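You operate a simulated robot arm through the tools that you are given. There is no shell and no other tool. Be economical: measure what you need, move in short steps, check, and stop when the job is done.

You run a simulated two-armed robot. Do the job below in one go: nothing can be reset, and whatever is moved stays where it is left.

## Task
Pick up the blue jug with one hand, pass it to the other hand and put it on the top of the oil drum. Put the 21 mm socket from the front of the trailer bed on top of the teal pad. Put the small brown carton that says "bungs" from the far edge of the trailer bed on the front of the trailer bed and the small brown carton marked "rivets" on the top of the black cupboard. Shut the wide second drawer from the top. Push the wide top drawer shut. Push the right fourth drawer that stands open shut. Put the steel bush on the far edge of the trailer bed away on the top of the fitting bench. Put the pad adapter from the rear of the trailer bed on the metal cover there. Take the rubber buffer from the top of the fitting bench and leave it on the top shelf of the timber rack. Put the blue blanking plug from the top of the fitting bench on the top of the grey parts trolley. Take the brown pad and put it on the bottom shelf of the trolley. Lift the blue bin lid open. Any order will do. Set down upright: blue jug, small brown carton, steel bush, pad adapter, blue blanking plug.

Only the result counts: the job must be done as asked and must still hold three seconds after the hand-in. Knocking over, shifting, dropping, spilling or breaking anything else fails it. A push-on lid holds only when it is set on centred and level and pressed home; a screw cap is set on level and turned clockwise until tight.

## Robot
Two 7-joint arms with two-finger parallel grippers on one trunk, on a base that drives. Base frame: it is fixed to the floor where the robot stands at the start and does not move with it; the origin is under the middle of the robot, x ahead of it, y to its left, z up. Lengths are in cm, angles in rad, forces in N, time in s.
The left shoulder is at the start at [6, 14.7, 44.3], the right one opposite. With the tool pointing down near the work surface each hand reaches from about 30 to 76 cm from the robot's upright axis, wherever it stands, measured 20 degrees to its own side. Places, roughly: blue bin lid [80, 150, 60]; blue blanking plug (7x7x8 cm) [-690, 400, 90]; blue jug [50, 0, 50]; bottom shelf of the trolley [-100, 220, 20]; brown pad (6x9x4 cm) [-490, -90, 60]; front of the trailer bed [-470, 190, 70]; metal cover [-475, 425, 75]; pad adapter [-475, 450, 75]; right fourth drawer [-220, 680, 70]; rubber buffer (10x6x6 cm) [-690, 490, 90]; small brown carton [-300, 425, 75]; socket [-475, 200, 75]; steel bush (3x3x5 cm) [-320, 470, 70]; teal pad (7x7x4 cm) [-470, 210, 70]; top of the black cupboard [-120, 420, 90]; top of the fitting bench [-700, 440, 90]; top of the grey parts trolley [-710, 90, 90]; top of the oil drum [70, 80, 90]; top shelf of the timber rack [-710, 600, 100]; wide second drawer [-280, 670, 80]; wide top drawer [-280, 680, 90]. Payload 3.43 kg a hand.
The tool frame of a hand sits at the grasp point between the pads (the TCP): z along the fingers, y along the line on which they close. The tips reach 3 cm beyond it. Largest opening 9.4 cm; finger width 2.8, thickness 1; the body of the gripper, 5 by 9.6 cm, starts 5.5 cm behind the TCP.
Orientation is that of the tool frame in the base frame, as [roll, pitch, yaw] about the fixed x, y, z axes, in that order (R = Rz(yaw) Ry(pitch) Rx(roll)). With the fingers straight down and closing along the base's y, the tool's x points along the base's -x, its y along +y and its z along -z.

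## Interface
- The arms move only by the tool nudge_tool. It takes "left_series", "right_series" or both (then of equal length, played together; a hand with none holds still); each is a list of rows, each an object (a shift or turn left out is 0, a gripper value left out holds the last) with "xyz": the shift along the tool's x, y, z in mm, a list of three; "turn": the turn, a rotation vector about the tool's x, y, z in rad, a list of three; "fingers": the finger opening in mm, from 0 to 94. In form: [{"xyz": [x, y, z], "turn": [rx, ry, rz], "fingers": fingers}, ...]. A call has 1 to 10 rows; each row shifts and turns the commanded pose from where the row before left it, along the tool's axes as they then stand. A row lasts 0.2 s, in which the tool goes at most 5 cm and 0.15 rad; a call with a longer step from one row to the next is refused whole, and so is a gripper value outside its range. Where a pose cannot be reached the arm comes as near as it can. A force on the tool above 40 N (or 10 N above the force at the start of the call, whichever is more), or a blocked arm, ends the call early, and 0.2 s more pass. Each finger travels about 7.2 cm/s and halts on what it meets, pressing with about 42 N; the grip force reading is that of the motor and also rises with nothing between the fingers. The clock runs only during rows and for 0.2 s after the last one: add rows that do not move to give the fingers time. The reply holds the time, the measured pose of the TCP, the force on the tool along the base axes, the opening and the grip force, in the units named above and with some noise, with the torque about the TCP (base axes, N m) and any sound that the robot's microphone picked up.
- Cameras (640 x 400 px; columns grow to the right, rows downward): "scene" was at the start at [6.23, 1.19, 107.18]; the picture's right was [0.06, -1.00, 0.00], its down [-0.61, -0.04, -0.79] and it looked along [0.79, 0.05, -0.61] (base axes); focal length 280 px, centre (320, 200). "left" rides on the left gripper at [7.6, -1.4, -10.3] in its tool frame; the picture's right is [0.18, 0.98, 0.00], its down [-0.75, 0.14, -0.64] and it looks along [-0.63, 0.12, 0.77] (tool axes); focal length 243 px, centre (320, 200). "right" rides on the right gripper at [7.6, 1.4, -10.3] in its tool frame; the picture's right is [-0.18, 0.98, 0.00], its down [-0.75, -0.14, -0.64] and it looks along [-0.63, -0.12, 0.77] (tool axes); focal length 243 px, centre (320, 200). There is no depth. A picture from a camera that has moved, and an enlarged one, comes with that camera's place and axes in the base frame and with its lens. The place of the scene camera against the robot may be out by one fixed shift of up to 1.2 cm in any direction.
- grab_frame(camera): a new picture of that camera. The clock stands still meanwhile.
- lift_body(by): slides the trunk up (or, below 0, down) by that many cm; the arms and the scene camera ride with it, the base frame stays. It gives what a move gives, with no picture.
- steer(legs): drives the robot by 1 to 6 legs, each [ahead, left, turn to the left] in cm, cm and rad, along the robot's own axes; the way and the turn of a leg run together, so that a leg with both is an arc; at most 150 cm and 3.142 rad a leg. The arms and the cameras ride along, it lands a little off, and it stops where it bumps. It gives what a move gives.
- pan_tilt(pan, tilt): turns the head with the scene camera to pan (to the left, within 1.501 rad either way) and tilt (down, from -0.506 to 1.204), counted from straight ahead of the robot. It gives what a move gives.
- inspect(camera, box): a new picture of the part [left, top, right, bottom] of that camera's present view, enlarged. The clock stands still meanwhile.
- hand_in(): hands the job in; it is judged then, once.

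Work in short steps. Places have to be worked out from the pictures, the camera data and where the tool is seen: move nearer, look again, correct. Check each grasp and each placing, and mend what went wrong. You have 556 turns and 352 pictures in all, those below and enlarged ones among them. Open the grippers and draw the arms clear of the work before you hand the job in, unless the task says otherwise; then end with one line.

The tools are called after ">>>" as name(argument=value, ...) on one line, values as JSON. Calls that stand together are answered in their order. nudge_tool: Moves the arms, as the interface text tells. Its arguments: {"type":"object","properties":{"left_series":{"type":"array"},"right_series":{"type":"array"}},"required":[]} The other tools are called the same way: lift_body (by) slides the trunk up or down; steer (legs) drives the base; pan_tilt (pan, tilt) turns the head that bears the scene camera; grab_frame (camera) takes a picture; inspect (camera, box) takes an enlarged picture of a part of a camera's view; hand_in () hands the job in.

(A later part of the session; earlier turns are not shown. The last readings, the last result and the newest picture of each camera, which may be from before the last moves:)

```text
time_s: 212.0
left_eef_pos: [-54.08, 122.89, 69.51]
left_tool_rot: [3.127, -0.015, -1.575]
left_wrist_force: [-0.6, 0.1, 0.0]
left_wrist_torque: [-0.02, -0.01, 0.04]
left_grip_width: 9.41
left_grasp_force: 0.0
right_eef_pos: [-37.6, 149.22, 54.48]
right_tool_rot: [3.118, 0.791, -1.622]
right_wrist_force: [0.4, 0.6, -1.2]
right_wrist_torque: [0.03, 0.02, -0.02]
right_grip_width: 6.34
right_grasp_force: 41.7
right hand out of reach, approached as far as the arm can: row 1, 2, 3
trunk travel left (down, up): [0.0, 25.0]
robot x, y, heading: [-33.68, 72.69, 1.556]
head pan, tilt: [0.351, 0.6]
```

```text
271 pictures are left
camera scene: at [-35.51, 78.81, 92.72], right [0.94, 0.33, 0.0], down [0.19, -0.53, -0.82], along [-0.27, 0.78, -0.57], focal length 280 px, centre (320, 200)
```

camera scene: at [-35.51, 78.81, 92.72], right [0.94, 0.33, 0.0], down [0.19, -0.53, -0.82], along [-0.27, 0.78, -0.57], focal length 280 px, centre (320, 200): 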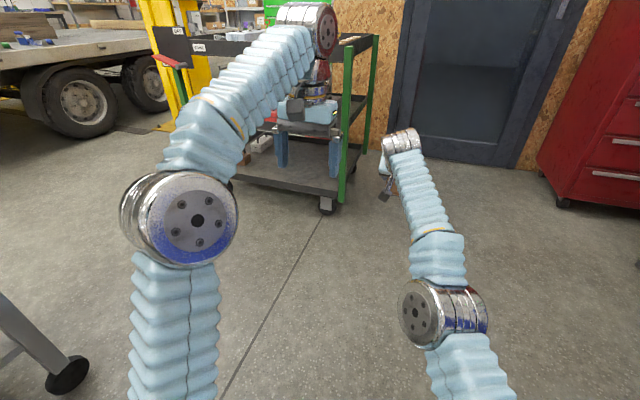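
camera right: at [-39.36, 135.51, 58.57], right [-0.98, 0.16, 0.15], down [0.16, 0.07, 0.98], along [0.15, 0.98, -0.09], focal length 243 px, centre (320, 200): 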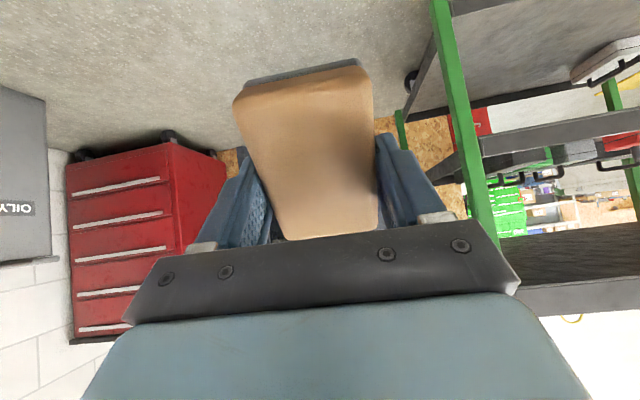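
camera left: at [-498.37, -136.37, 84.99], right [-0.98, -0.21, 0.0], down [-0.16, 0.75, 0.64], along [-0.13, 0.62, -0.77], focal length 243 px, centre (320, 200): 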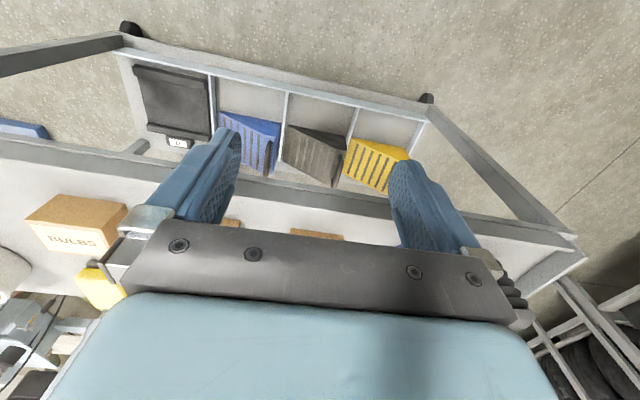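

>>> nudge_tool(right_series=[{"turn": [0, 0.13, 0], "xyz": [10, 0, 0]}, {"turn": [0, 0.13, 0], "xyz": [20, 0, 0]}, {"turn": [0, 0.13, 0], "xyz": [25, 0, 0]}, {"turn": [0, 0.13, 0], "xyz": [25, 0, 0]}, {"turn": [0, 0.13, 0], "xyz": [25, 0, 0]}, {"turn": [0, 0.13, 0], "xyz": [25, 0, 0]}, {}])

>>> grab_frame(camera="scene")

```text
time_s: 213.6
left_eef_pos: [-54.01, 123.1, 69.53]
left_tool_rot: [3.127, -0.017, -1.576]
left_wrist_force: [0.1, 0.6, -0.4]
left_wrist_torque: [0.01, -0.02, 0.02]
left_grip_width: 9.41
left_grasp_force: 0.0
right_eef_pos: [-37.37, 135.53, 48.03]
right_tool_rot: [3.123, 0.009, -1.605]
right_wrist_force: [-1.1, -0.4, -0.3]
right_wrist_torque: [0.02, -0.05, -0.01]
right_grip_width: 6.36
right_grasp_force: 42.1
right hand out of reach, approached as far as the arm can: row 1, 2, 5
trunk travel left (down, up): [0.0, 25.0]
robot x, y, heading: [-33.36, 72.99, 1.552]
head pan, tilt: [0.351, 0.6]
```

```text
270 pictures are left
camera scene: at [-35.51, 78.8, 92.72], right [0.94, 0.33, 0.0], down [0.19, -0.53, -0.82], along [-0.27, 0.78, -0.57], focal length 280 px, centre (320, 200)
```

scene: 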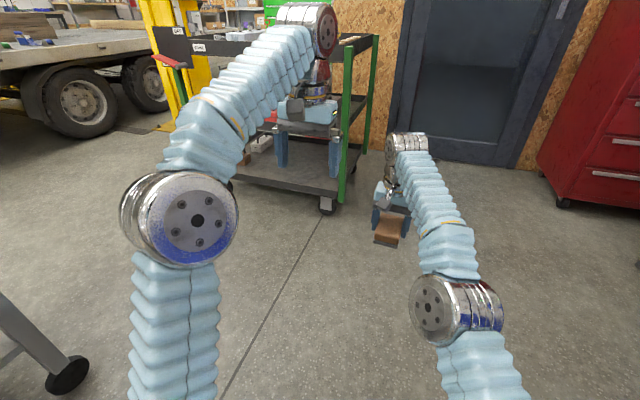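

>>> nudge_tool(right_series=[{"xyz": [25, -25, 0]}, {"xyz": [25, -25, 0]}, {"xyz": [25, -25, 0]}, {"xyz": [25, -25, 0]}, {"xyz": [25, -25, 0]}, {}])

>>> grab_frame(camera="scene")

```text
time_s: 215.0
left_eef_pos: [-54.08, 122.99, 69.34]
left_tool_rot: [3.129, -0.016, -1.577]
left_wrist_force: [-0.2, 0.1, 0.3]
left_wrist_torque: [-0.02, -0.03, 0.03]
left_grip_width: 9.38
left_grasp_force: 0.1
right_eef_pos: [-30.65, 135.59, 52.72]
right_tool_rot: [3.125, 0.009, -1.606]
right_wrist_force: [0.5, 0.4, -1.3]
right_wrist_torque: [0.01, 0.01, 0.02]
right_grip_width: 6.34
right_grasp_force: 41.9
right hand out of reach, approached as far as the arm can: row 1, 2, 3, 4, 5
trunk travel left (down, up): [0.0, 25.0]
robot x, y, heading: [-32.89, 72.8, 1.557]
head pan, tilt: [0.351, 0.6]
```

```text
269 pictures are left
camera scene: at [-35.51, 78.8, 92.72], right [0.94, 0.33, 0.0], down [0.19, -0.53, -0.82], along [-0.27, 0.78, -0.57], focal length 280 px, centre (320, 200)
```

scene: 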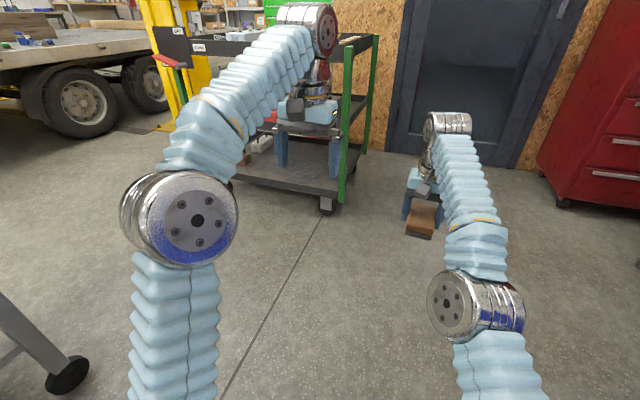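

>>> nudge_tool(right_series=[{"xyz": [0, -25, 10]}, {"xyz": [0, -25, 10]}, {"xyz": [0, -25, 10]}, {"xyz": [0, -25, 10]}, {}])

```text
time_s: 216.2
left_eef_pos: [-54.05, 122.88, 69.49]
left_tool_rot: [3.128, -0.017, -1.576]
left_wrist_force: [0.2, 0.2, 0.2]
left_wrist_torque: [-0.01, -0.01, 0.01]
left_grip_width: 9.38
left_grasp_force: 0.1
right_eef_pos: [-21.5, 138.8, 50.08]
right_tool_rot: [3.125, 0.009, -1.603]
right_wrist_force: [0.5, 0.6, -0.1]
right_wrist_torque: [0.04, 0.0, -0.01]
right_grip_width: 6.36
right_grasp_force: 41.8
right hand out of reach, approached as far as the arm can: row 1, 2, 3, 4
trunk travel left (down, up): [0.0, 25.0]
robot x, y, heading: [-33.11, 72.96, 1.553]
head pan, tilt: [0.351, 0.6]
```

>>> nudge_tool(right_series=[{"xyz": [30, -30, 0]}, {"xyz": [30, -30, 0]}, {"xyz": [30, -30, 0]}, {"xyz": [30, -30, 0]}, {"xyz": [30, -30, 0]}, {"xyz": [30, -30, 0]}, {}])

>>> grab_frame(camera="scene")

```text
time_s: 217.8
left_eef_pos: [-54.12, 122.83, 69.49]
left_tool_rot: [3.127, -0.016, -1.577]
left_wrist_force: [-0.4, -0.5, -0.8]
left_wrist_torque: [-0.02, 0.0, 0.0]
left_grip_width: 9.42
left_grasp_force: 0.1
right_eef_pos: [-4.17, 136.74, 55.1]
right_tool_rot: [3.124, 0.012, -1.605]
right_wrist_force: [0.0, -0.1, -0.3]
right_wrist_torque: [0.0, 0.03, -0.01]
right_grip_width: 6.34
right_grasp_force: 41.8
right hand out of reach, approached as far as the arm can: row 1, 2, 3, 4, 5, 6
trunk travel left (down, up): [0.0, 25.0]
robot x, y, heading: [-33.3, 72.59, 1.546]
head pan, tilt: [0.351, 0.6]
```

```text
268 pictures are left
camera scene: at [-35.5, 78.81, 92.72], right [0.94, 0.33, 0.0], down [0.19, -0.53, -0.82], along [-0.27, 0.78, -0.57], focal length 280 px, centre (320, 200)
```

scene: 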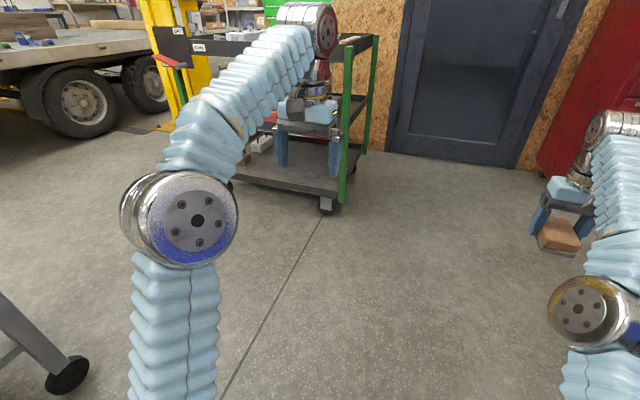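

>>> nudge_tool(right_series=[{"xyz": [50, 0, 0]}, {"xyz": [50, 0, 0]}, {"xyz": [0, 0, 50]}, {"xyz": [0, 0, 50]}, {"xyz": [50, 0, 0]}, {}])

```text
time_s: 219.2
left_eef_pos: [-53.92, 122.85, 69.56]
left_tool_rot: [3.128, -0.016, -1.575]
left_wrist_force: [-0.2, 1.4, 0.3]
left_wrist_torque: [0.03, 0.0, -0.02]
left_grip_width: 9.37
left_grasp_force: 0.1
right_eef_pos: [-4.3, 123.88, 45.47]
right_tool_rot: [3.123, 0.012, -1.604]
right_wrist_force: [0.6, 0.1, -0.2]
right_wrist_torque: [0.01, 0.01, -0.01]
right_grip_width: 6.33
right_grasp_force: 41.8
right hand out of reach, approached as far as the arm can: row 1
trunk travel left (down, up): [0.0, 25.0]
robot x, y, heading: [-33.32, 72.76, 1.553]
head pan, tilt: [0.351, 0.6]
```

Unstuck (the elbow was straight). Now tilt the right tool forward in place and bring it low and toward the middle.

>>> nudge_tool(right_series=[{"xyz": [0, 15, 5], "turn": [0, -0.13, 0]}, {"xyz": [0, 15, 5], "turn": [0, -0.13, 0]}, {"xyz": [5, 15, 5], "turn": [0, -0.13, 0]}, {"xyz": [5, 15, 5], "turn": [0, -0.13, 0]}, {"xyz": [10, 15, 5], "turn": [0, -0.13, 0]}, {"xyz": [10, 15, 0], "turn": [0, -0.13, 0]}, {"xyz": [10, 15, 0], "turn": [0, -0.13, 0]}, {"xyz": [10, 15, 0], "turn": [0, -0.13, 0]}, {}])

>>> grab_frame(camera="scene")

```text
time_s: 221.2
left_eef_pos: [-54.18, 122.85, 69.53]
left_tool_rot: [3.126, -0.016, -1.577]
left_wrist_force: [0.7, -0.5, 0.4]
left_wrist_torque: [-0.03, 0.0, 0.02]
left_grip_width: 9.39
left_grasp_force: 0.0
right_eef_pos: [-16.67, 121.06, 40.67]
right_tool_rot: [3.108, 1.053, -1.634]
right_wrist_force: [-0.9, 0.1, -0.7]
right_wrist_torque: [-0.02, 0.0, -0.05]
right_grip_width: 6.33
right_grasp_force: 42.1
right hand out of reach, approached as far as the arm can: row 8
trunk travel left (down, up): [0.0, 25.0]
robot x, y, heading: [-32.71, 72.53, 1.555]
head pan, tilt: [0.351, 0.6]
```

```text
267 pictures are left
camera scene: at [-35.5, 78.8, 92.72], right [0.94, 0.33, 0.0], down [0.19, -0.53, -0.82], along [-0.27, 0.78, -0.57], focal length 280 px, centre (320, 200)
```

scene: 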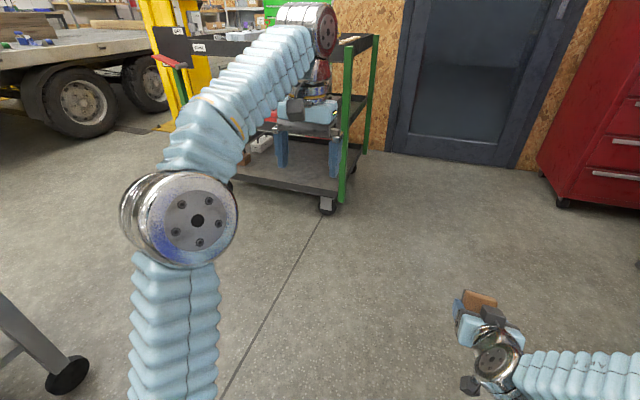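

>>> inspect(camera="scene", box=[150, 20, 400, 220])

```text
2.00 times, centred on (275, 120) of scene
camera zoom: at [-35.5, 78.8, 92.72], right [0.94, 0.33, 0.0], down [0.19, -0.53, -0.82], along [-0.27, 0.78, -0.57], focal length 560 px, centre (410, 360)
```

zoom: 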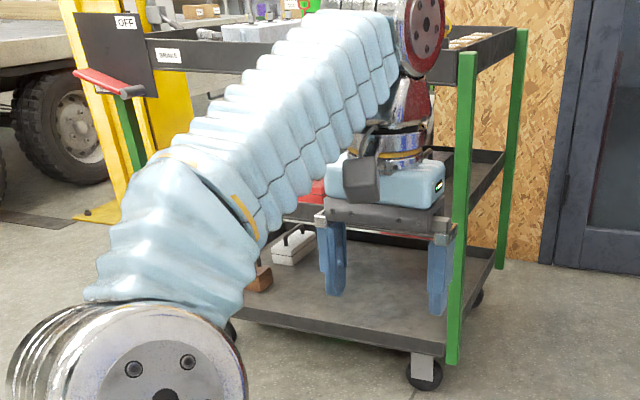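

Bottom shelf's right part (around [-86,212], z≈17) is free; mid shelf underside z≈53. I pull the left hand back so it won't touch the trolley, then position the robot.

>>> nudge_tool(left_series=[{"xyz": [30, 0, 10]}, {"xyz": [30, 0, 10]}, {"xyz": [30, 0, 10]}, {"xyz": [30, 0, 10]}, {"xyz": [30, 0, 0]}, {}])

>>> steer(legs=[[58, 0, 0.015], [0, 70, 0]])

>>> pan_tilt(pan=-0.2, tilt=0.8)

>>> grab_frame(camera="scene")

>>> grab_frame(camera="right")

```text
time_s: 222.6
left_eef_pos: [-54.13, 107.55, 65.76]
left_tool_rot: [3.129, -0.016, -1.576]
left_wrist_force: [0.2, 0.4, -0.5]
left_wrist_torque: [-0.01, -0.03, 0.01]
left_grip_width: 9.41
left_grasp_force: 0.1
right_eef_pos: [-16.7, 121.12, 40.54]
right_tool_rot: [3.109, 1.049, -1.633]
right_wrist_force: [-0.4, 0.9, -0.7]
right_wrist_torque: [0.02, -0.02, 0.04]
right_grip_width: 6.33
right_grasp_force: 41.5
trunk travel left (down, up): [0.0, 25.0]
robot x, y, heading: [-33.0, 72.62, 1.558]
head pan, tilt: [0.351, 0.6]
```

```text
time_s: 229.4
left_eef_pos: [-123.3, 167.86, 65.83]
left_tool_rot: [3.127, -0.016, -1.58]
left_wrist_force: [-0.8, 0.3, -0.1]
left_wrist_torque: [-0.03, -0.02, 0.02]
left_grip_width: 9.42
left_grasp_force: 0.1
right_eef_pos: [-85.84, 181.21, 40.65]
right_tool_rot: [3.108, 1.051, -1.639]
right_wrist_force: [0.8, -0.8, 0.1]
right_wrist_torque: [-0.03, 0.02, 0.01]
right_grip_width: 6.32
right_grasp_force: 41.4
trunk travel left (down, up): [0.0, 25.0]
robot x, y, heading: [-102.18, 132.9, 1.554]
head pan, tilt: [0.351, 0.6]
```

```text
time_s: 230.4
left_eef_pos: [-123.42, 167.89, 65.81]
left_tool_rot: [3.129, -0.016, -1.579]
left_wrist_force: [-0.7, 0.6, -0.4]
left_wrist_torque: [0.02, -0.01, -0.01]
left_grip_width: 9.39
left_grasp_force: 0.1
right_eef_pos: [-85.65, 181.33, 40.69]
right_tool_rot: [3.109, 1.049, -1.638]
right_wrist_force: [0.4, -0.2, -0.5]
right_wrist_torque: [0.0, 0.01, -0.03]
right_grip_width: 6.38
right_grasp_force: 42.0
trunk travel left (down, up): [0.0, 25.0]
robot x, y, heading: [-102.38, 133.09, 1.551]
head pan, tilt: [-0.201, 0.799]
```

```text
265 pictures are left
camera scene: at [-100.14, 138.48, 91.03], right [0.98, -0.22, 0.0], down [-0.16, -0.7, -0.7], along [0.15, 0.68, -0.72], focal length 280 px, centre (320, 200)
```

scene: 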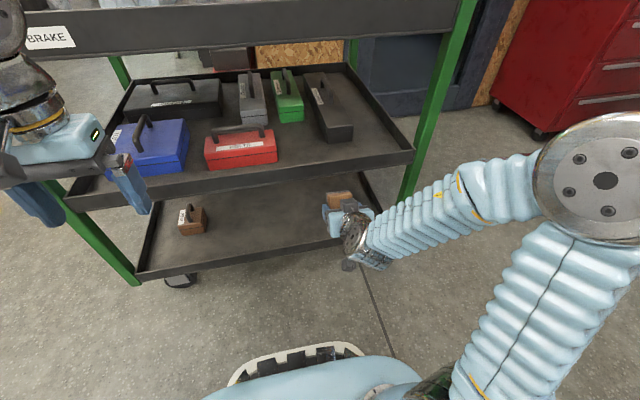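

```text
264 pictures are left
camera right: at [-87.64, 168.57, 39.19], right [-0.98, 0.13, 0.18], down [0.15, -0.19, 0.97], along [0.16, 0.97, 0.17], focal length 243 px, centre (320, 200)
```

right: 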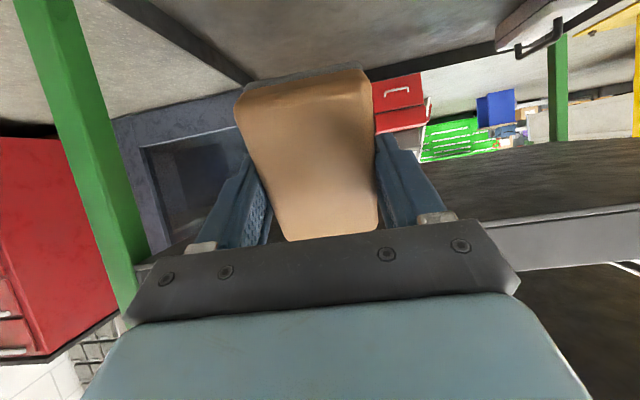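

Good view: the bottom shelf's right part is free. Drive 8 cm nearer and reach in 16 cm at this height.

>>> steer(legs=[[8, 0, 0]])

>>> nudge_tool(right_series=[{"xyz": [-20, 0, 34.7]}, {"xyz": [-20, 0, 34.7]}, {"xyz": [-20, 0, 34.7], "turn": [0, 0.12, 0]}, {"xyz": [-23, 0, 32], "turn": [0, 0.12, 0]}, {}])

>>> grab_frame(camera="scene")

>>> grab_frame(camera="right")

```text
time_s: 231.4
left_eef_pos: [-123.17, 176.02, 65.87]
left_tool_rot: [3.128, -0.016, -1.58]
left_wrist_force: [0.4, 0.6, 0.6]
left_wrist_torque: [0.0, -0.05, 0.0]
left_grip_width: 9.4
left_grasp_force: 0.1
right_eef_pos: [-85.53, 189.28, 40.6]
right_tool_rot: [3.108, 1.049, -1.638]
right_wrist_force: [-0.1, 0.5, -0.3]
right_wrist_torque: [-0.02, -0.01, 0.01]
right_grip_width: 6.34
right_grasp_force: 42.2
trunk travel left (down, up): [0.0, 25.0]
robot x, y, heading: [-102.07, 140.73, 1.553]
head pan, tilt: [-0.201, 0.799]
```

```text
time_s: 231.8
left_eef_pos: [-123.08, 175.77, 65.85]
left_tool_rot: [3.128, -0.018, -1.579]
left_wrist_force: [-0.4, 0.0, 0.6]
left_wrist_torque: [0.0, -0.02, 0.02]
left_grip_width: 9.42
left_grasp_force: 0.1
right_eef_pos: [-85.53, 190.95, 40.61]
right_tool_rot: [3.108, 1.049, -1.634]
right_wrist_force: [5.1, -29.5, 16.5]
right_wrist_torque: [1.61, 0.63, 0.62]
right_grip_width: 6.35
right_grasp_force: 42.3
trunk travel left (down, up): [0.0, 25.0]
robot x, y, heading: [-102.53, 140.95, 1.549]
head pan, tilt: [-0.201, 0.799]
stopped in row 1 (right hand): the force on the tool passed its limit at 147 N (the readings are from after the stop); the commanded pose is now the measured one
```

```text
263 pictures are left
camera scene: at [-99.95, 146.41, 91.08], right [0.98, -0.22, 0.0], down [-0.16, -0.7, -0.7], along [0.15, 0.68, -0.72], focal length 280 px, centre (320, 200)
```

scene: 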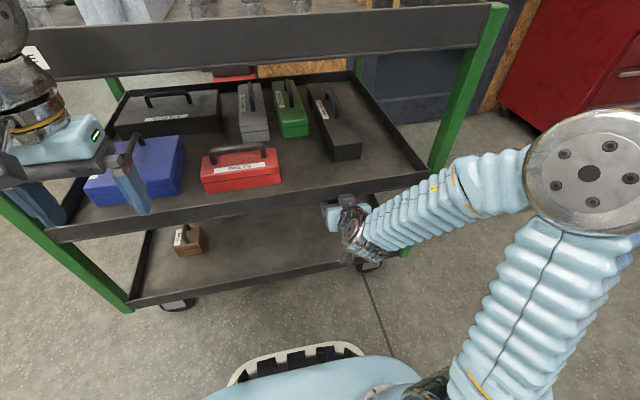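

```text
262 pictures are left
camera right: at [-87.38, 178.19, 39.2], right [-0.98, 0.12, 0.18], down [0.15, -0.19, 0.97], along [0.15, 0.97, 0.16], focal length 243 px, centre (320, 200)
```

right: 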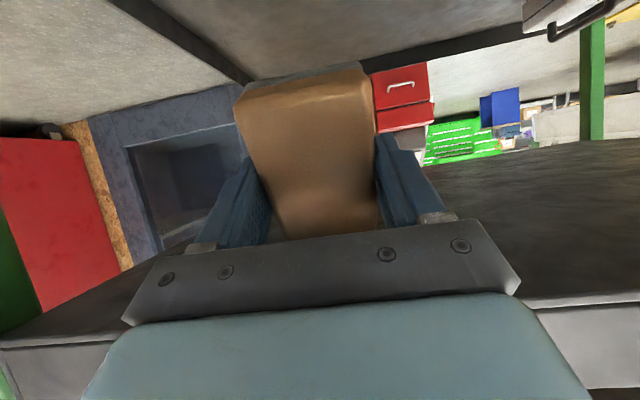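

The top of the gripper hit the mid-shelf lip (its lower edge is at about z 45). Retreat, lower to z≈29 with a flatter tilt (1.2), then check the trolley.

>>> nudge_tool(right_series=[{"xyz": [15, 0, -26]}, {"xyz": [15, 0, -26]}, {"xyz": [26, 0, 15], "turn": [0, -0.075, 0]}, {"xyz": [37, 0, 17], "turn": [0, -0.075, 0]}, {"xyz": [37, 0, 14]}, {}])

>>> grab_frame(camera="scene")

>>> grab_frame(camera="right")

```text
time_s: 233.2
left_eef_pos: [-123.13, 175.96, 65.66]
left_tool_rot: [3.127, -0.017, -1.581]
left_wrist_force: [0.3, -0.4, 0.7]
left_wrist_torque: [0.0, 0.0, -0.02]
left_grip_width: 9.4
left_grasp_force: 0.2
right_eef_pos: [-87.23, 190.84, 30.3]
right_tool_rot: [3.097, 1.195, -1.645]
right_wrist_force: [0.3, -0.2, -0.6]
right_wrist_torque: [0.01, -0.02, 0.01]
right_grip_width: 6.33
right_grasp_force: 42.2
right hand out of reach, approached as far as the arm can: row 1, 2, 3, 4
trunk travel left (down, up): [0.0, 25.0]
robot x, y, heading: [-102.25, 141.33, 1.548]
head pan, tilt: [-0.201, 0.799]
```

```text
261 pictures are left
camera scene: at [-99.96, 146.61, 91.03], right [0.98, -0.22, 0.0], down [-0.16, -0.7, -0.7], along [0.15, 0.68, -0.72], focal length 280 px, centre (320, 200)
```

scene: 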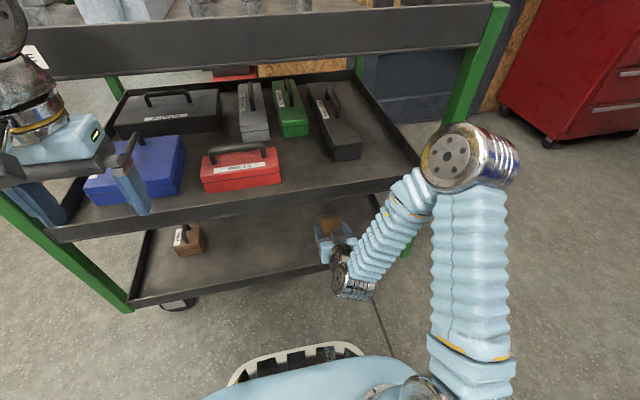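

```text
260 pictures are left
camera right: at [-89.06, 178.63, 27.14], right [-0.98, 0.1, 0.19], down [0.15, -0.33, 0.93], along [0.16, 0.94, 0.3], focal length 243 px, centre (320, 200)
```

right: 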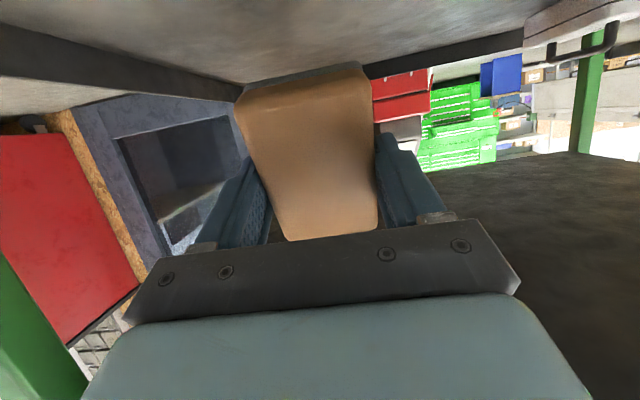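

No visible shift of the trolley. The hand is now at z 30 under the lip. Advance 9 cm.

>>> nudge_tool(right_series=[{"xyz": [-11, 0, 28]}, {"xyz": [-11, 0, 28]}, {"xyz": [-11, 0, 28]}, {}])

>>> inspect(camera="scene", box=[120, 100, 440, 320])

```text
time_s: 234.2
left_eef_pos: [-123.16, 175.99, 65.66]
left_tool_rot: [3.127, -0.019, -1.58]
left_wrist_force: [0.1, 0.0, -0.9]
left_wrist_torque: [0.0, 0.0, 0.02]
left_grip_width: 9.39
left_grasp_force: 0.0
right_eef_pos: [-86.78, 200.38, 30.47]
right_tool_rot: [3.097, 1.197, -1.646]
right_wrist_force: [-0.4, 0.5, -0.5]
right_wrist_torque: [0.0, -0.02, 0.0]
right_grip_width: 6.36
right_grasp_force: 42.8
trunk travel left (down, up): [0.0, 25.0]
robot x, y, heading: [-102.26, 140.92, 1.551]
head pan, tilt: [-0.201, 0.799]
```

```text
1.82 times, centred on (280, 210) of scene
camera zoom: at [-99.96, 146.62, 91.03], right [0.98, -0.22, 0.0], down [-0.16, -0.7, -0.7], along [0.15, 0.68, -0.72], focal length 509 px, centre (393, 182)
```

zoom: 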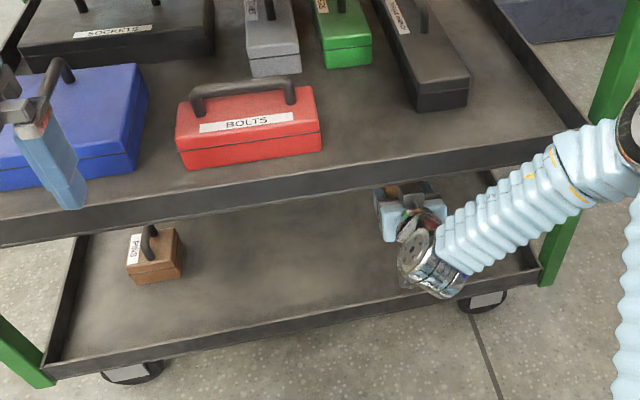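

Lower toward the shelf floor, easing the tilt back to about 1.0.

>>> nudge_tool(right_series=[{"xyz": [14, 0, 5.5], "turn": [0, 0.1, 0]}, {"xyz": [13.3, 0, 7], "turn": [0, 0.1, 0]}, {"xyz": [12.6, 0, 8]}, {}])

```text
time_s: 235.2
left_eef_pos: [-123.18, 176.13, 65.72]
left_tool_rot: [3.129, -0.019, -1.58]
left_wrist_force: [0.1, 0.8, -1.1]
left_wrist_torque: [0.03, 0.0, -0.01]
left_grip_width: 9.4
left_grasp_force: 0.1
right_eef_pos: [-86.96, 200.2, 25.97]
right_tool_rot: [3.112, 0.996, -1.631]
right_wrist_force: [0.5, 0.8, -0.7]
right_wrist_torque: [0.04, -0.01, 0.02]
right_grip_width: 6.35
right_grasp_force: 42.0
trunk travel left (down, up): [0.0, 25.0]
robot x, y, heading: [-102.49, 141.01, 1.548]
head pan, tilt: [-0.201, 0.799]
```

>>> nudge_tool(right_series=[{"xyz": [8.4, 0, 5.4]}, {"xyz": [8.4, 0, 5.4]}, {}])

>>> nudge_tool(right_series=[{"xyz": [6.5, 0, 4]}, {"xyz": [6.5, 0, 4]}, {}])

>>> inspect(camera="scene", box=[240, 130, 440, 290])

```text
time_s: 236.0
left_eef_pos: [-123.1, 176.02, 65.7]
left_tool_rot: [3.128, -0.018, -1.579]
left_wrist_force: [0.5, 0.2, 0.0]
left_wrist_torque: [-0.01, -0.01, -0.02]
left_grip_width: 9.42
left_grasp_force: 0.1
right_eef_pos: [-86.98, 200.16, 24.34]
right_tool_rot: [3.113, 0.995, -1.63]
right_wrist_force: [-0.9, 0.7, -0.7]
right_wrist_torque: [-0.01, -0.03, -0.01]
right_grip_width: 6.34
right_grasp_force: 41.6
trunk travel left (down, up): [0.0, 25.0]
robot x, y, heading: [-102.48, 140.87, 1.547]
head pan, tilt: [-0.201, 0.799]
```

```text
time_s: 236.8
left_eef_pos: [-123.19, 176.01, 65.7]
left_tool_rot: [3.129, -0.019, -1.58]
left_wrist_force: [-0.9, -0.2, 0.1]
left_wrist_torque: [-0.01, -0.01, 0.01]
left_grip_width: 9.43
left_grasp_force: 0.0
right_eef_pos: [-87.08, 200.14, 22.85]
right_tool_rot: [3.112, 0.995, -1.63]
right_wrist_force: [0.1, 0.1, -0.4]
right_wrist_torque: [0.03, 0.01, -0.01]
right_grip_width: 6.35
right_grasp_force: 41.9
trunk travel left (down, up): [0.0, 25.0]
robot x, y, heading: [-102.39, 141.15, 1.556]
head pan, tilt: [-0.201, 0.799]
```

```text
2.50 times, centred on (340, 210) of scene
camera zoom: at [-99.96, 146.62, 91.03], right [0.98, -0.22, 0.0], down [-0.16, -0.7, -0.7], along [0.15, 0.68, -0.72], focal length 700 px, centre (270, 175)
```

zoom: 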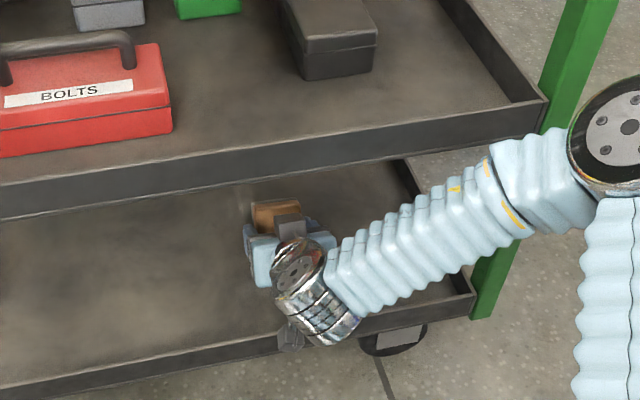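

The camera box is right above the front rim; move 4 cm further in, then lower gently.

>>> nudge_tool(right_series=[{"xyz": [-11, 0, 17]}, {"xyz": [-11, 0, 17]}, {"xyz": [6.5, 0, 4]}, {"xyz": [6.5, 0, 4]}, {}])

>>> nudge_tool(right_series=[{"xyz": [5, 0, 3]}, {"xyz": [5, 0, 3]}, {}])

```text
time_s: 238.0
left_eef_pos: [-123.27, 175.95, 65.93]
left_tool_rot: [3.128, -0.015, -1.579]
left_wrist_force: [-0.2, -0.1, -1.1]
left_wrist_torque: [0.02, 0.01, 0.02]
left_grip_width: 9.41
left_grasp_force: 0.1
right_eef_pos: [-87.01, 204.17, 21.58]
right_tool_rot: [3.114, 1.003, -1.63]
right_wrist_force: [-2.7, 5.3, 29.0]
right_wrist_torque: [0.28, -0.17, 0.03]
right_grip_width: 6.4
right_grasp_force: 42.4
trunk travel left (down, up): [0.0, 25.0]
robot x, y, heading: [-102.08, 140.95, 1.554]
head pan, tilt: [-0.201, 0.799]
```

```text
time_s: 238.8
left_eef_pos: [-123.32, 175.99, 65.76]
left_tool_rot: [3.127, -0.018, -1.58]
left_wrist_force: [-0.8, 0.7, 0.1]
left_wrist_torque: [-0.01, -0.03, 0.01]
left_grip_width: 9.38
left_grasp_force: 0.2
right_eef_pos: [-87.05, 204.18, 20.12]
right_tool_rot: [3.114, 0.999, -1.629]
right_wrist_force: [0.9, -3.0, 30.1]
right_wrist_torque: [-0.06, -0.4, 0.01]
right_grip_width: 6.32
right_grasp_force: 41.8
trunk travel left (down, up): [0.0, 25.0]
robot x, y, heading: [-102.3, 141.32, 1.549]
head pan, tilt: [-0.201, 0.799]
```

Contact on the shelf floor. Open and withdraw: slightly up, then straight back.

>>> nudge_tool(right_series=[{"fingers": 94}, {}, {}, {}, {"xyz": [-17, 0, -11]}, {"xyz": [-8, 0, -33]}, {"xyz": [13, 0, -30]}, {"xyz": [16, 0, -25]}, {"xyz": [16, 0, -25]}, {}])

>>> inspect(camera="scene", box=[240, 130, 440, 290])

```text
time_s: 241.0
left_eef_pos: [-123.15, 176.05, 65.73]
left_tool_rot: [3.126, -0.018, -1.581]
left_wrist_force: [-1.0, 0.4, -0.1]
left_wrist_torque: [-0.05, 0.04, 0.01]
left_grip_width: 9.38
left_grasp_force: 0.1
right_eef_pos: [-87.32, 192.68, 24.98]
right_tool_rot: [3.113, 0.996, -1.632]
right_wrist_force: [-0.8, -0.2, 0.1]
right_wrist_torque: [0.0, 0.02, 0.03]
right_grip_width: 9.39
right_grasp_force: 0.1
trunk travel left (down, up): [0.0, 25.0]
robot x, y, heading: [-102.17, 141.1, 1.549]
head pan, tilt: [-0.201, 0.799]
```

```text
2.50 times, centred on (340, 210) of scene
camera zoom: at [-99.96, 146.62, 91.03], right [0.98, -0.22, 0.0], down [-0.16, -0.7, -0.7], along [0.15, 0.68, -0.72], focal length 700 px, centre (270, 175)
```

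zoom: 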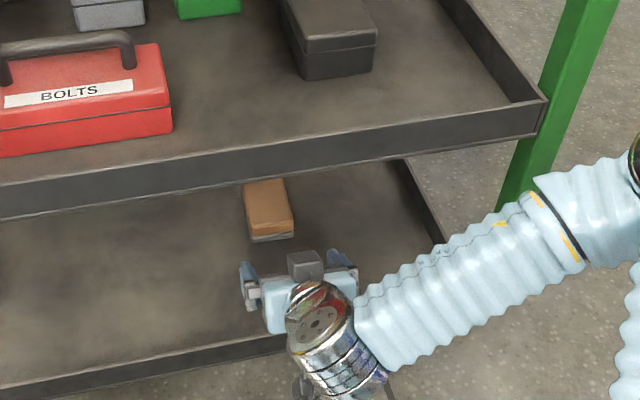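

The pad lies flat on the bottom shelf. Back out 14 cm, raise the trunk, and set the right hand to the travel pose.

>>> steer(legs=[[-14, 0, 0]])

>>> lift_body(by=15)

>>> nudge_tool(right_series=[{"xyz": [0, 0, -30], "turn": [0, 0.14, 0]}, {"xyz": [0, 0, -30], "turn": [0, 0.14, 0]}, {"xyz": [0, 0, -25], "turn": [0, 0.14, 0]}, {"xyz": [0, 0, -25], "turn": [0, 0.14, 0]}, {"xyz": [0, 0, -25], "turn": [0, 0.14, 0]}, {"xyz": [0, 0, -25], "turn": [0, 0.14, 0]}, {"xyz": [0, 0, -25], "turn": [0, 0.14, 0]}, {"xyz": [0, 0, -20]}, {}])

>>> grab_frame(camera="scene")

```text
time_s: 242.3
left_eef_pos: [-123.52, 161.73, 65.67]
left_tool_rot: [3.127, -0.018, -1.578]
left_wrist_force: [0.7, -1.0, -1.1]
left_wrist_torque: [-0.01, 0.01, 0.0]
left_grip_width: 9.4
left_grasp_force: 0.0
right_eef_pos: [-87.71, 178.42, 25.1]
right_tool_rot: [3.111, 0.994, -1.628]
right_wrist_force: [-0.5, 0.9, -0.6]
right_wrist_torque: [-0.04, 0.0, 0.0]
right_grip_width: 9.41
right_grasp_force: 0.1
trunk travel left (down, up): [0.0, 25.0]
robot x, y, heading: [-102.91, 127.28, 1.55]
head pan, tilt: [-0.201, 0.799]
```

```text
time_s: 244.1
left_eef_pos: [-123.49, 161.7, 80.63]
left_tool_rot: [3.128, -0.016, -1.578]
left_wrist_force: [0.3, -0.5, 0.6]
left_wrist_torque: [0.01, -0.01, 0.02]
left_grip_width: 9.38
left_grasp_force: 0.1
right_eef_pos: [-87.61, 178.5, 39.93]
right_tool_rot: [3.112, 0.995, -1.626]
right_wrist_force: [-1.3, 0.5, 0.8]
right_wrist_torque: [0.0, -0.01, -0.03]
right_grip_width: 9.39
right_grasp_force: 0.0
trunk travel left (down, up): [-15.0, 10.0]
robot x, y, heading: [-103.08, 126.77, 1.553]
head pan, tilt: [-0.201, 0.799]
```

```text
time_s: 246.1
left_eef_pos: [-123.51, 161.7, 80.8]
left_tool_rot: [3.127, -0.018, -1.577]
left_wrist_force: [-0.4, 0.4, -0.2]
left_wrist_torque: [0.01, 0.0, 0.01]
left_grip_width: 9.38
left_grasp_force: 0.0
right_eef_pos: [-87.76, 168.46, 56.58]
right_tool_rot: [3.127, 0.016, -1.602]
right_wrist_force: [0.5, 0.8, 0.4]
right_wrist_torque: [-0.01, 0.02, 0.01]
right_grip_width: 9.38
right_grasp_force: 0.1
trunk travel left (down, up): [-15.0, 10.0]
robot x, y, heading: [-102.13, 127.01, 1.555]
head pan, tilt: [-0.201, 0.799]
```

```text
256 pictures are left
camera scene: at [-100.25, 132.38, 106.03], right [0.98, -0.22, 0.0], down [-0.16, -0.7, -0.7], along [0.15, 0.68, -0.72], focal length 280 px, centre (320, 200)
```

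scene: 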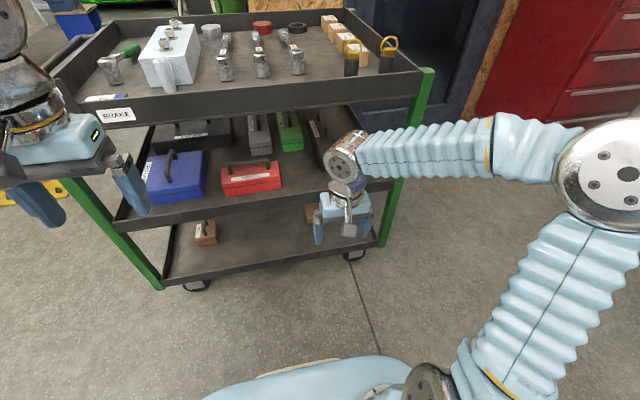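

Strafe left past the trolley's end to x≈-190 and look toward +y.

>>> steer(legs=[[4, 0, 0.015], [0, 88, 0]])

>>> pan_tilt(pan=0, tilt=0.35)

>>> grab_frame(camera="scene")

>>> pan_tilt(pan=0.8, tilt=0.35)

>>> grab_frame(camera="scene")

```text
time_s: 251.1
left_eef_pos: [-210.91, 164.37, 80.75]
left_tool_rot: [3.128, -0.016, -1.541]
left_wrist_force: [-0.7, 0.2, -0.4]
left_wrist_torque: [-0.03, 0.02, 0.01]
left_grip_width: 9.39
left_grasp_force: 0.0
right_eef_pos: [-175.3, 172.27, 56.65]
right_tool_rot: [3.125, 0.016, -1.568]
right_wrist_force: [-1.1, -0.4, -0.2]
right_wrist_torque: [-0.02, -0.02, -0.02]
right_grip_width: 9.39
right_grasp_force: 0.1
trunk travel left (down, up): [-15.0, 10.0]
robot x, y, heading: [-188.9, 130.36, 1.587]
head pan, tilt: [-0.201, 0.799]
```

```text
time_s: 252.0
left_eef_pos: [-210.77, 164.32, 80.69]
left_tool_rot: [3.129, -0.017, -1.542]
left_wrist_force: [1.3, 0.0, 0.9]
left_wrist_torque: [0.03, 0.0, -0.03]
left_grip_width: 9.39
left_grasp_force: 0.0
right_eef_pos: [-175.4, 172.4, 56.69]
right_tool_rot: [3.127, 0.015, -1.568]
right_wrist_force: [0.3, 0.2, 0.3]
right_wrist_torque: [0.02, -0.03, -0.02]
right_grip_width: 9.43
right_grasp_force: 0.0
trunk travel left (down, up): [-15.0, 10.0]
robot x, y, heading: [-188.7, 129.96, 1.586]
head pan, tilt: [0.0, 0.351]
```

```text
255 pictures are left
camera scene: at [-188.19, 137.18, 109.99], right [1.0, 0.02, 0.0], down [0.01, -0.34, -0.94], along [-0.02, 0.94, -0.34], focal length 280 px, centre (320, 200)
```

scene: 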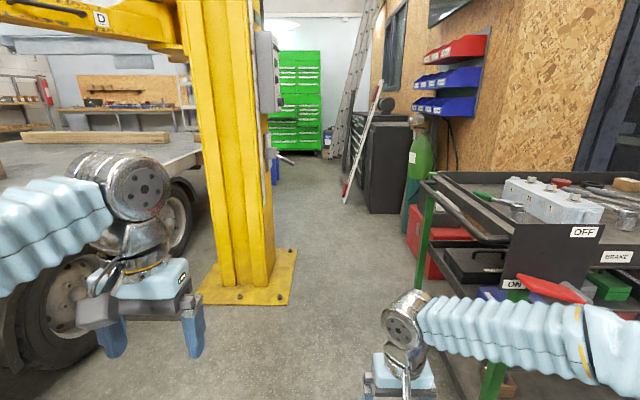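

```text
time_s: 253.2
left_eef_pos: [-210.84, 164.48, 80.65]
left_tool_rot: [3.127, -0.018, -1.541]
left_wrist_force: [-0.3, 0.4, -0.1]
left_wrist_torque: [0.02, -0.01, -0.01]
left_grip_width: 9.4
left_grasp_force: 0.1
right_eef_pos: [-175.38, 172.37, 56.59]
right_tool_rot: [3.126, 0.017, -1.568]
right_wrist_force: [0.2, -0.2, 0.2]
right_wrist_torque: [-0.02, 0.0, 0.02]
right_grip_width: 9.4
right_grasp_force: 0.1
trunk travel left (down, up): [-15.0, 10.0]
robot x, y, heading: [-188.91, 130.56, 1.589]
head pan, tilt: [0.799, 0.351]
```

```text
254 pictures are left
camera scene: at [-194.81, 134.24, 109.99], right [0.69, 0.73, 0.0], down [0.25, -0.24, -0.94], along [-0.68, 0.64, -0.34], focal length 280 px, centre (320, 200)
```

scene: 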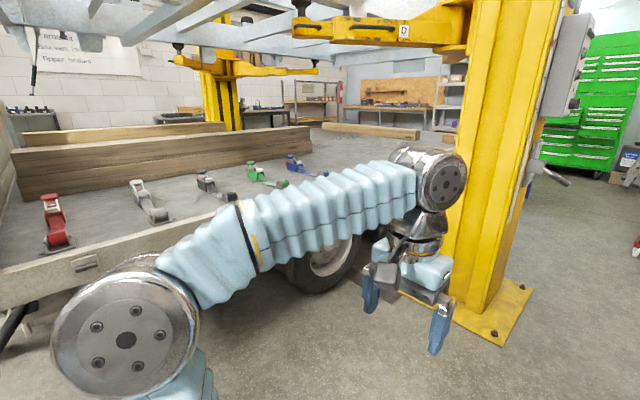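

The way leads through a gap between the lift post (plate edge x≈-208) and the trolley end (x≈-145). I stretch both arms forward to narrow the robot.

>>> nudge_tool(left_series=[{"xyz": [-32, -17, 10]}, {"xyz": [-32, -17, 10]}, {"xyz": [-32, -17, 10]}, {"xyz": [-32, -17, 10]}, {"xyz": [-32, -17, 10]}, {"xyz": [-32, -17, 10]}, {"xyz": [-32, -17, 10]}, {"xyz": [-32, -17, 10]}, {}], right_series=[{"xyz": [-22, 7, -19]}, {"xyz": [-22, 7, -19]}, {"xyz": [-22, 7, -19]}, {"xyz": [-22, 7, -19]}, {"xyz": [-22, 7, -19]}, {"xyz": [-22, 7, -19]}, {"xyz": [-22, 7, -19]}, {"xyz": [-22, 7, -19]}, {}])

>>> pan_tilt(pan=-0.4, tilt=0.7)

>>> grab_frame(camera="scene")

```text
time_s: 255.2
left_eef_pos: [-198.3, 190.23, 72.31]
left_tool_rot: [3.127, -0.021, -1.543]
left_wrist_force: [0.4, 0.2, 0.1]
left_wrist_torque: [-0.01, -0.01, -0.02]
left_grip_width: 9.39
left_grasp_force: 0.1
right_eef_pos: [-180.55, 189.81, 72.0]
right_tool_rot: [3.124, 0.016, -1.569]
right_wrist_force: [-0.2, 0.3, -0.1]
right_wrist_torque: [0.0, 0.03, -0.02]
right_grip_width: 9.37
right_grasp_force: 0.0
trunk travel left (down, up): [-15.0, 10.0]
robot x, y, heading: [-188.87, 130.5, 1.59]
head pan, tilt: [0.799, 0.351]
```

```text
time_s: 256.6
left_eef_pos: [-198.14, 190.2, 72.29]
left_tool_rot: [3.127, -0.017, -1.541]
left_wrist_force: [-0.5, 0.4, 0.0]
left_wrist_torque: [-0.01, -0.01, -0.01]
left_grip_width: 9.4
left_grasp_force: 0.1
right_eef_pos: [-180.37, 189.68, 71.99]
right_tool_rot: [3.125, 0.016, -1.567]
right_wrist_force: [0.3, 0.4, -0.4]
right_wrist_torque: [0.02, -0.02, 0.01]
right_grip_width: 9.39
right_grasp_force: 0.2
trunk travel left (down, up): [-15.0, 10.0]
robot x, y, heading: [-189.08, 130.27, 1.587]
head pan, tilt: [-0.4, 0.7]
```

```text
253 pictures are left
camera scene: at [-184.87, 135.76, 106.86], right [0.93, -0.37, 0.0], down [-0.24, -0.6, -0.76], along [0.28, 0.71, -0.64], focal length 280 px, centre (320, 200)
```

scene: 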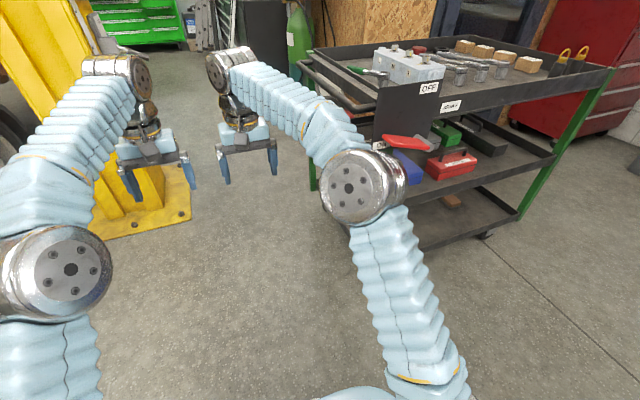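

Trolley end x≈-146, post plate edge x≈-209. I go ahead along x≈-190, then slide to x≈-178 before the post.

>>> steer(legs=[[48, 0, -0.018]])

>>> pan_tilt(pan=0.4, tilt=0.9)

>>> grab_frame(camera="scene")

>>> pan_tilt(pan=-0.7, tilt=0.8)

>>> grab_frame(camera="scene")

```text
time_s: 259.4
left_eef_pos: [-198.45, 237.63, 72.34]
left_tool_rot: [3.128, -0.017, -1.549]
left_wrist_force: [0.0, -0.3, -0.8]
left_wrist_torque: [-0.01, 0.01, 0.01]
left_grip_width: 9.44
left_grasp_force: 0.0
right_eef_pos: [-180.8, 237.05, 71.95]
right_tool_rot: [3.127, 0.017, -1.573]
right_wrist_force: [0.5, -0.7, 0.1]
right_wrist_torque: [0.02, 0.05, 0.0]
right_grip_width: 9.4
right_grasp_force: 0.0
trunk travel left (down, up): [-15.0, 10.0]
robot x, y, heading: [-189.38, 177.68, 1.583]
head pan, tilt: [-0.4, 0.7]
```

```text
time_s: 260.5
left_eef_pos: [-198.49, 237.64, 72.35]
left_tool_rot: [3.128, -0.017, -1.548]
left_wrist_force: [-0.9, 0.8, -0.9]
left_wrist_torque: [0.02, 0.04, 0.02]
left_grip_width: 9.39
left_grasp_force: 0.1
right_eef_pos: [-180.82, 237.02, 72.1]
right_tool_rot: [3.127, 0.016, -1.571]
right_wrist_force: [0.1, 0.0, -0.3]
right_wrist_torque: [0.0, -0.02, -0.01]
right_grip_width: 9.4
right_grasp_force: 0.0
trunk travel left (down, up): [-15.0, 10.0]
robot x, y, heading: [-189.64, 177.65, 1.585]
head pan, tilt: [0.4, 0.901]
```

```text
252 pictures are left
camera scene: at [-191.75, 182.2, 105.24], right [0.92, 0.4, 0.0], down [0.31, -0.72, -0.62], along [-0.25, 0.57, -0.78], focal length 280 px, centre (320, 200)
```

scene: 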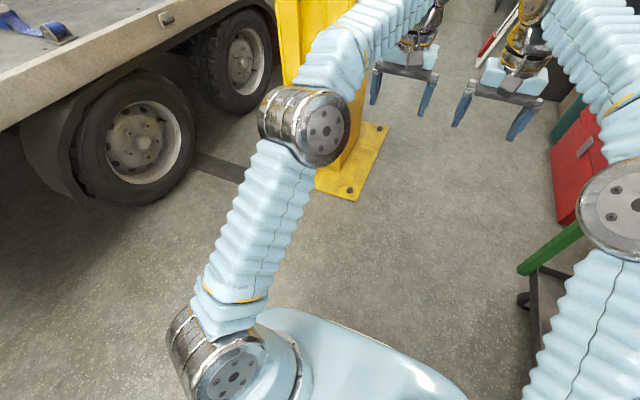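

```text
time_s: 261.8
left_eef_pos: [-198.61, 237.67, 72.45]
left_tool_rot: [3.128, -0.017, -1.548]
left_wrist_force: [0.8, -0.7, 0.7]
left_wrist_torque: [0.0, 0.01, -0.02]
left_grip_width: 9.39
left_grasp_force: 0.1
right_eef_pos: [-180.77, 237.08, 72.02]
right_tool_rot: [3.127, 0.016, -1.573]
right_wrist_force: [-1.0, -0.6, 0.5]
right_wrist_torque: [-0.03, -0.01, 0.0]
right_grip_width: 9.39
right_grasp_force: 0.1
trunk travel left (down, up): [-15.0, 10.0]
robot x, y, heading: [-189.07, 177.72, 1.583]
head pan, tilt: [-0.7, 0.799]
```

```text
251 pictures are left
camera scene: at [-183.62, 181.51, 106.03], right [0.77, -0.63, 0.0], down [-0.46, -0.55, -0.7], along [0.44, 0.54, -0.72], focal length 280 px, centre (320, 200)
```

scene: 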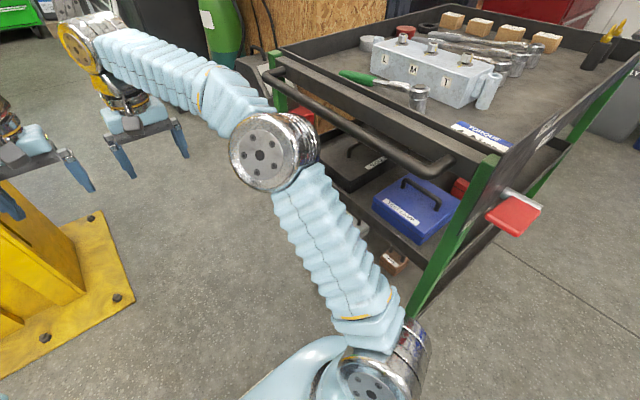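

Plate edge at x=-210, trolley push bar at x≈-148. Slide to x≈-178 while going ahead to y≈235, then straight through.

>>> steer(legs=[[40, -12, -0.012], [20, 0, 0]])

>>> steer(legs=[[100, 0, 0]])

>>> pan_tilt(pan=0, tilt=0.4)

>>> grab_frame(camera="scene")

>>> pan_tilt(pan=1.2, tilt=0.4)

>>> grab_frame(camera="scene")

```text
time_s: 265.7
left_eef_pos: [-185.51, 299.64, 72.32]
left_tool_rot: [3.128, -0.019, -1.564]
left_wrist_force: [0.9, 0.2, -1.4]
left_wrist_torque: [0.03, 0.02, -0.02]
left_grip_width: 9.43
left_grasp_force: 0.0
right_eef_pos: [-167.83, 298.85, 72.08]
right_tool_rot: [3.127, 0.016, -1.588]
right_wrist_force: [0.1, 0.3, -0.5]
right_wrist_torque: [0.0, -0.02, -0.02]
right_grip_width: 9.4
right_grasp_force: 0.1
trunk travel left (down, up): [-15.0, 10.0]
robot x, y, heading: [-177.0, 239.27, 1.565]
head pan, tilt: [-0.7, 0.799]
```

```text
time_s: 270.9
left_eef_pos: [-187.46, 399.6, 72.26]
left_tool_rot: [3.127, -0.017, -1.544]
left_wrist_force: [-0.6, 0.3, -0.1]
left_wrist_torque: [0.0, 0.01, 0.02]
left_grip_width: 9.41
left_grasp_force: 0.0
right_eef_pos: [-169.77, 399.15, 72.06]
right_tool_rot: [3.127, 0.015, -1.566]
right_wrist_force: [-0.3, 0.2, -0.4]
right_wrist_torque: [0.0, -0.01, 0.01]
right_grip_width: 9.37
right_grasp_force: 0.1
trunk travel left (down, up): [-15.0, 10.0]
robot x, y, heading: [-178.54, 339.74, 1.588]
head pan, tilt: [-0.7, 0.799]
```

```text
time_s: 271.9
left_eef_pos: [-187.49, 399.55, 72.3]
left_tool_rot: [3.127, -0.017, -1.544]
left_wrist_force: [0.1, 0.2, 0.0]
left_wrist_torque: [-0.02, 0.02, -0.01]
left_grip_width: 9.38
left_grasp_force: 0.0
right_eef_pos: [-169.74, 399.1, 71.95]
right_tool_rot: [3.126, 0.016, -1.566]
right_wrist_force: [0.1, -0.5, -1.0]
right_wrist_torque: [-0.01, -0.01, -0.05]
right_grip_width: 9.39
right_grasp_force: 0.1
trunk travel left (down, up): [-15.0, 10.0]
robot x, y, heading: [-178.02, 339.13, 1.588]
head pan, tilt: [0.0, 0.4]
```

```text
250 pictures are left
camera scene: at [-177.57, 346.52, 109.54], right [1.0, 0.02, 0.0], down [0.01, -0.39, -0.92], along [-0.01, 0.92, -0.39], focal length 280 px, centre (320, 200)
```

scene: 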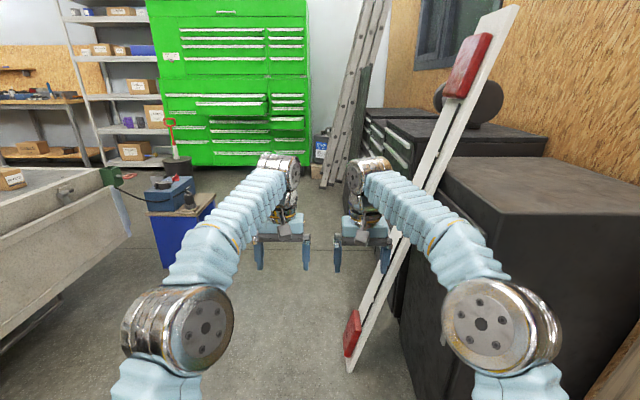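

```text
time_s: 273.4
left_eef_pos: [-187.51, 399.7, 72.39]
left_tool_rot: [3.129, -0.018, -1.543]
left_wrist_force: [0.6, -0.4, 0.3]
left_wrist_torque: [0.02, 0.02, -0.04]
left_grip_width: 9.41
left_grasp_force: 0.0
right_eef_pos: [-169.88, 399.11, 72.06]
right_tool_rot: [3.125, 0.017, -1.568]
right_wrist_force: [0.4, -0.3, 0.5]
right_wrist_torque: [0.01, -0.02, 0.03]
right_grip_width: 9.37
right_grasp_force: 0.1
trunk travel left (down, up): [-15.0, 10.0]
robot x, y, heading: [-178.25, 339.44, 1.59]
head pan, tilt: [1.201, 0.4]
```

```text
249 pictures are left
camera scene: at [-186.11, 340.46, 109.54], right [0.35, 0.94, 0.0], down [0.36, -0.14, -0.92], along [-0.86, 0.32, -0.39], focal length 280 px, centre (320, 200)
```

scene: 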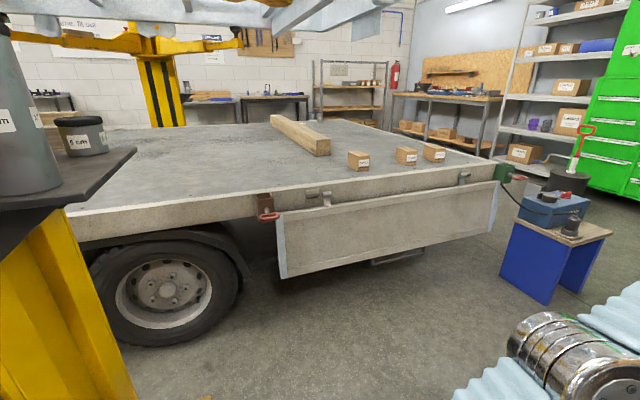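

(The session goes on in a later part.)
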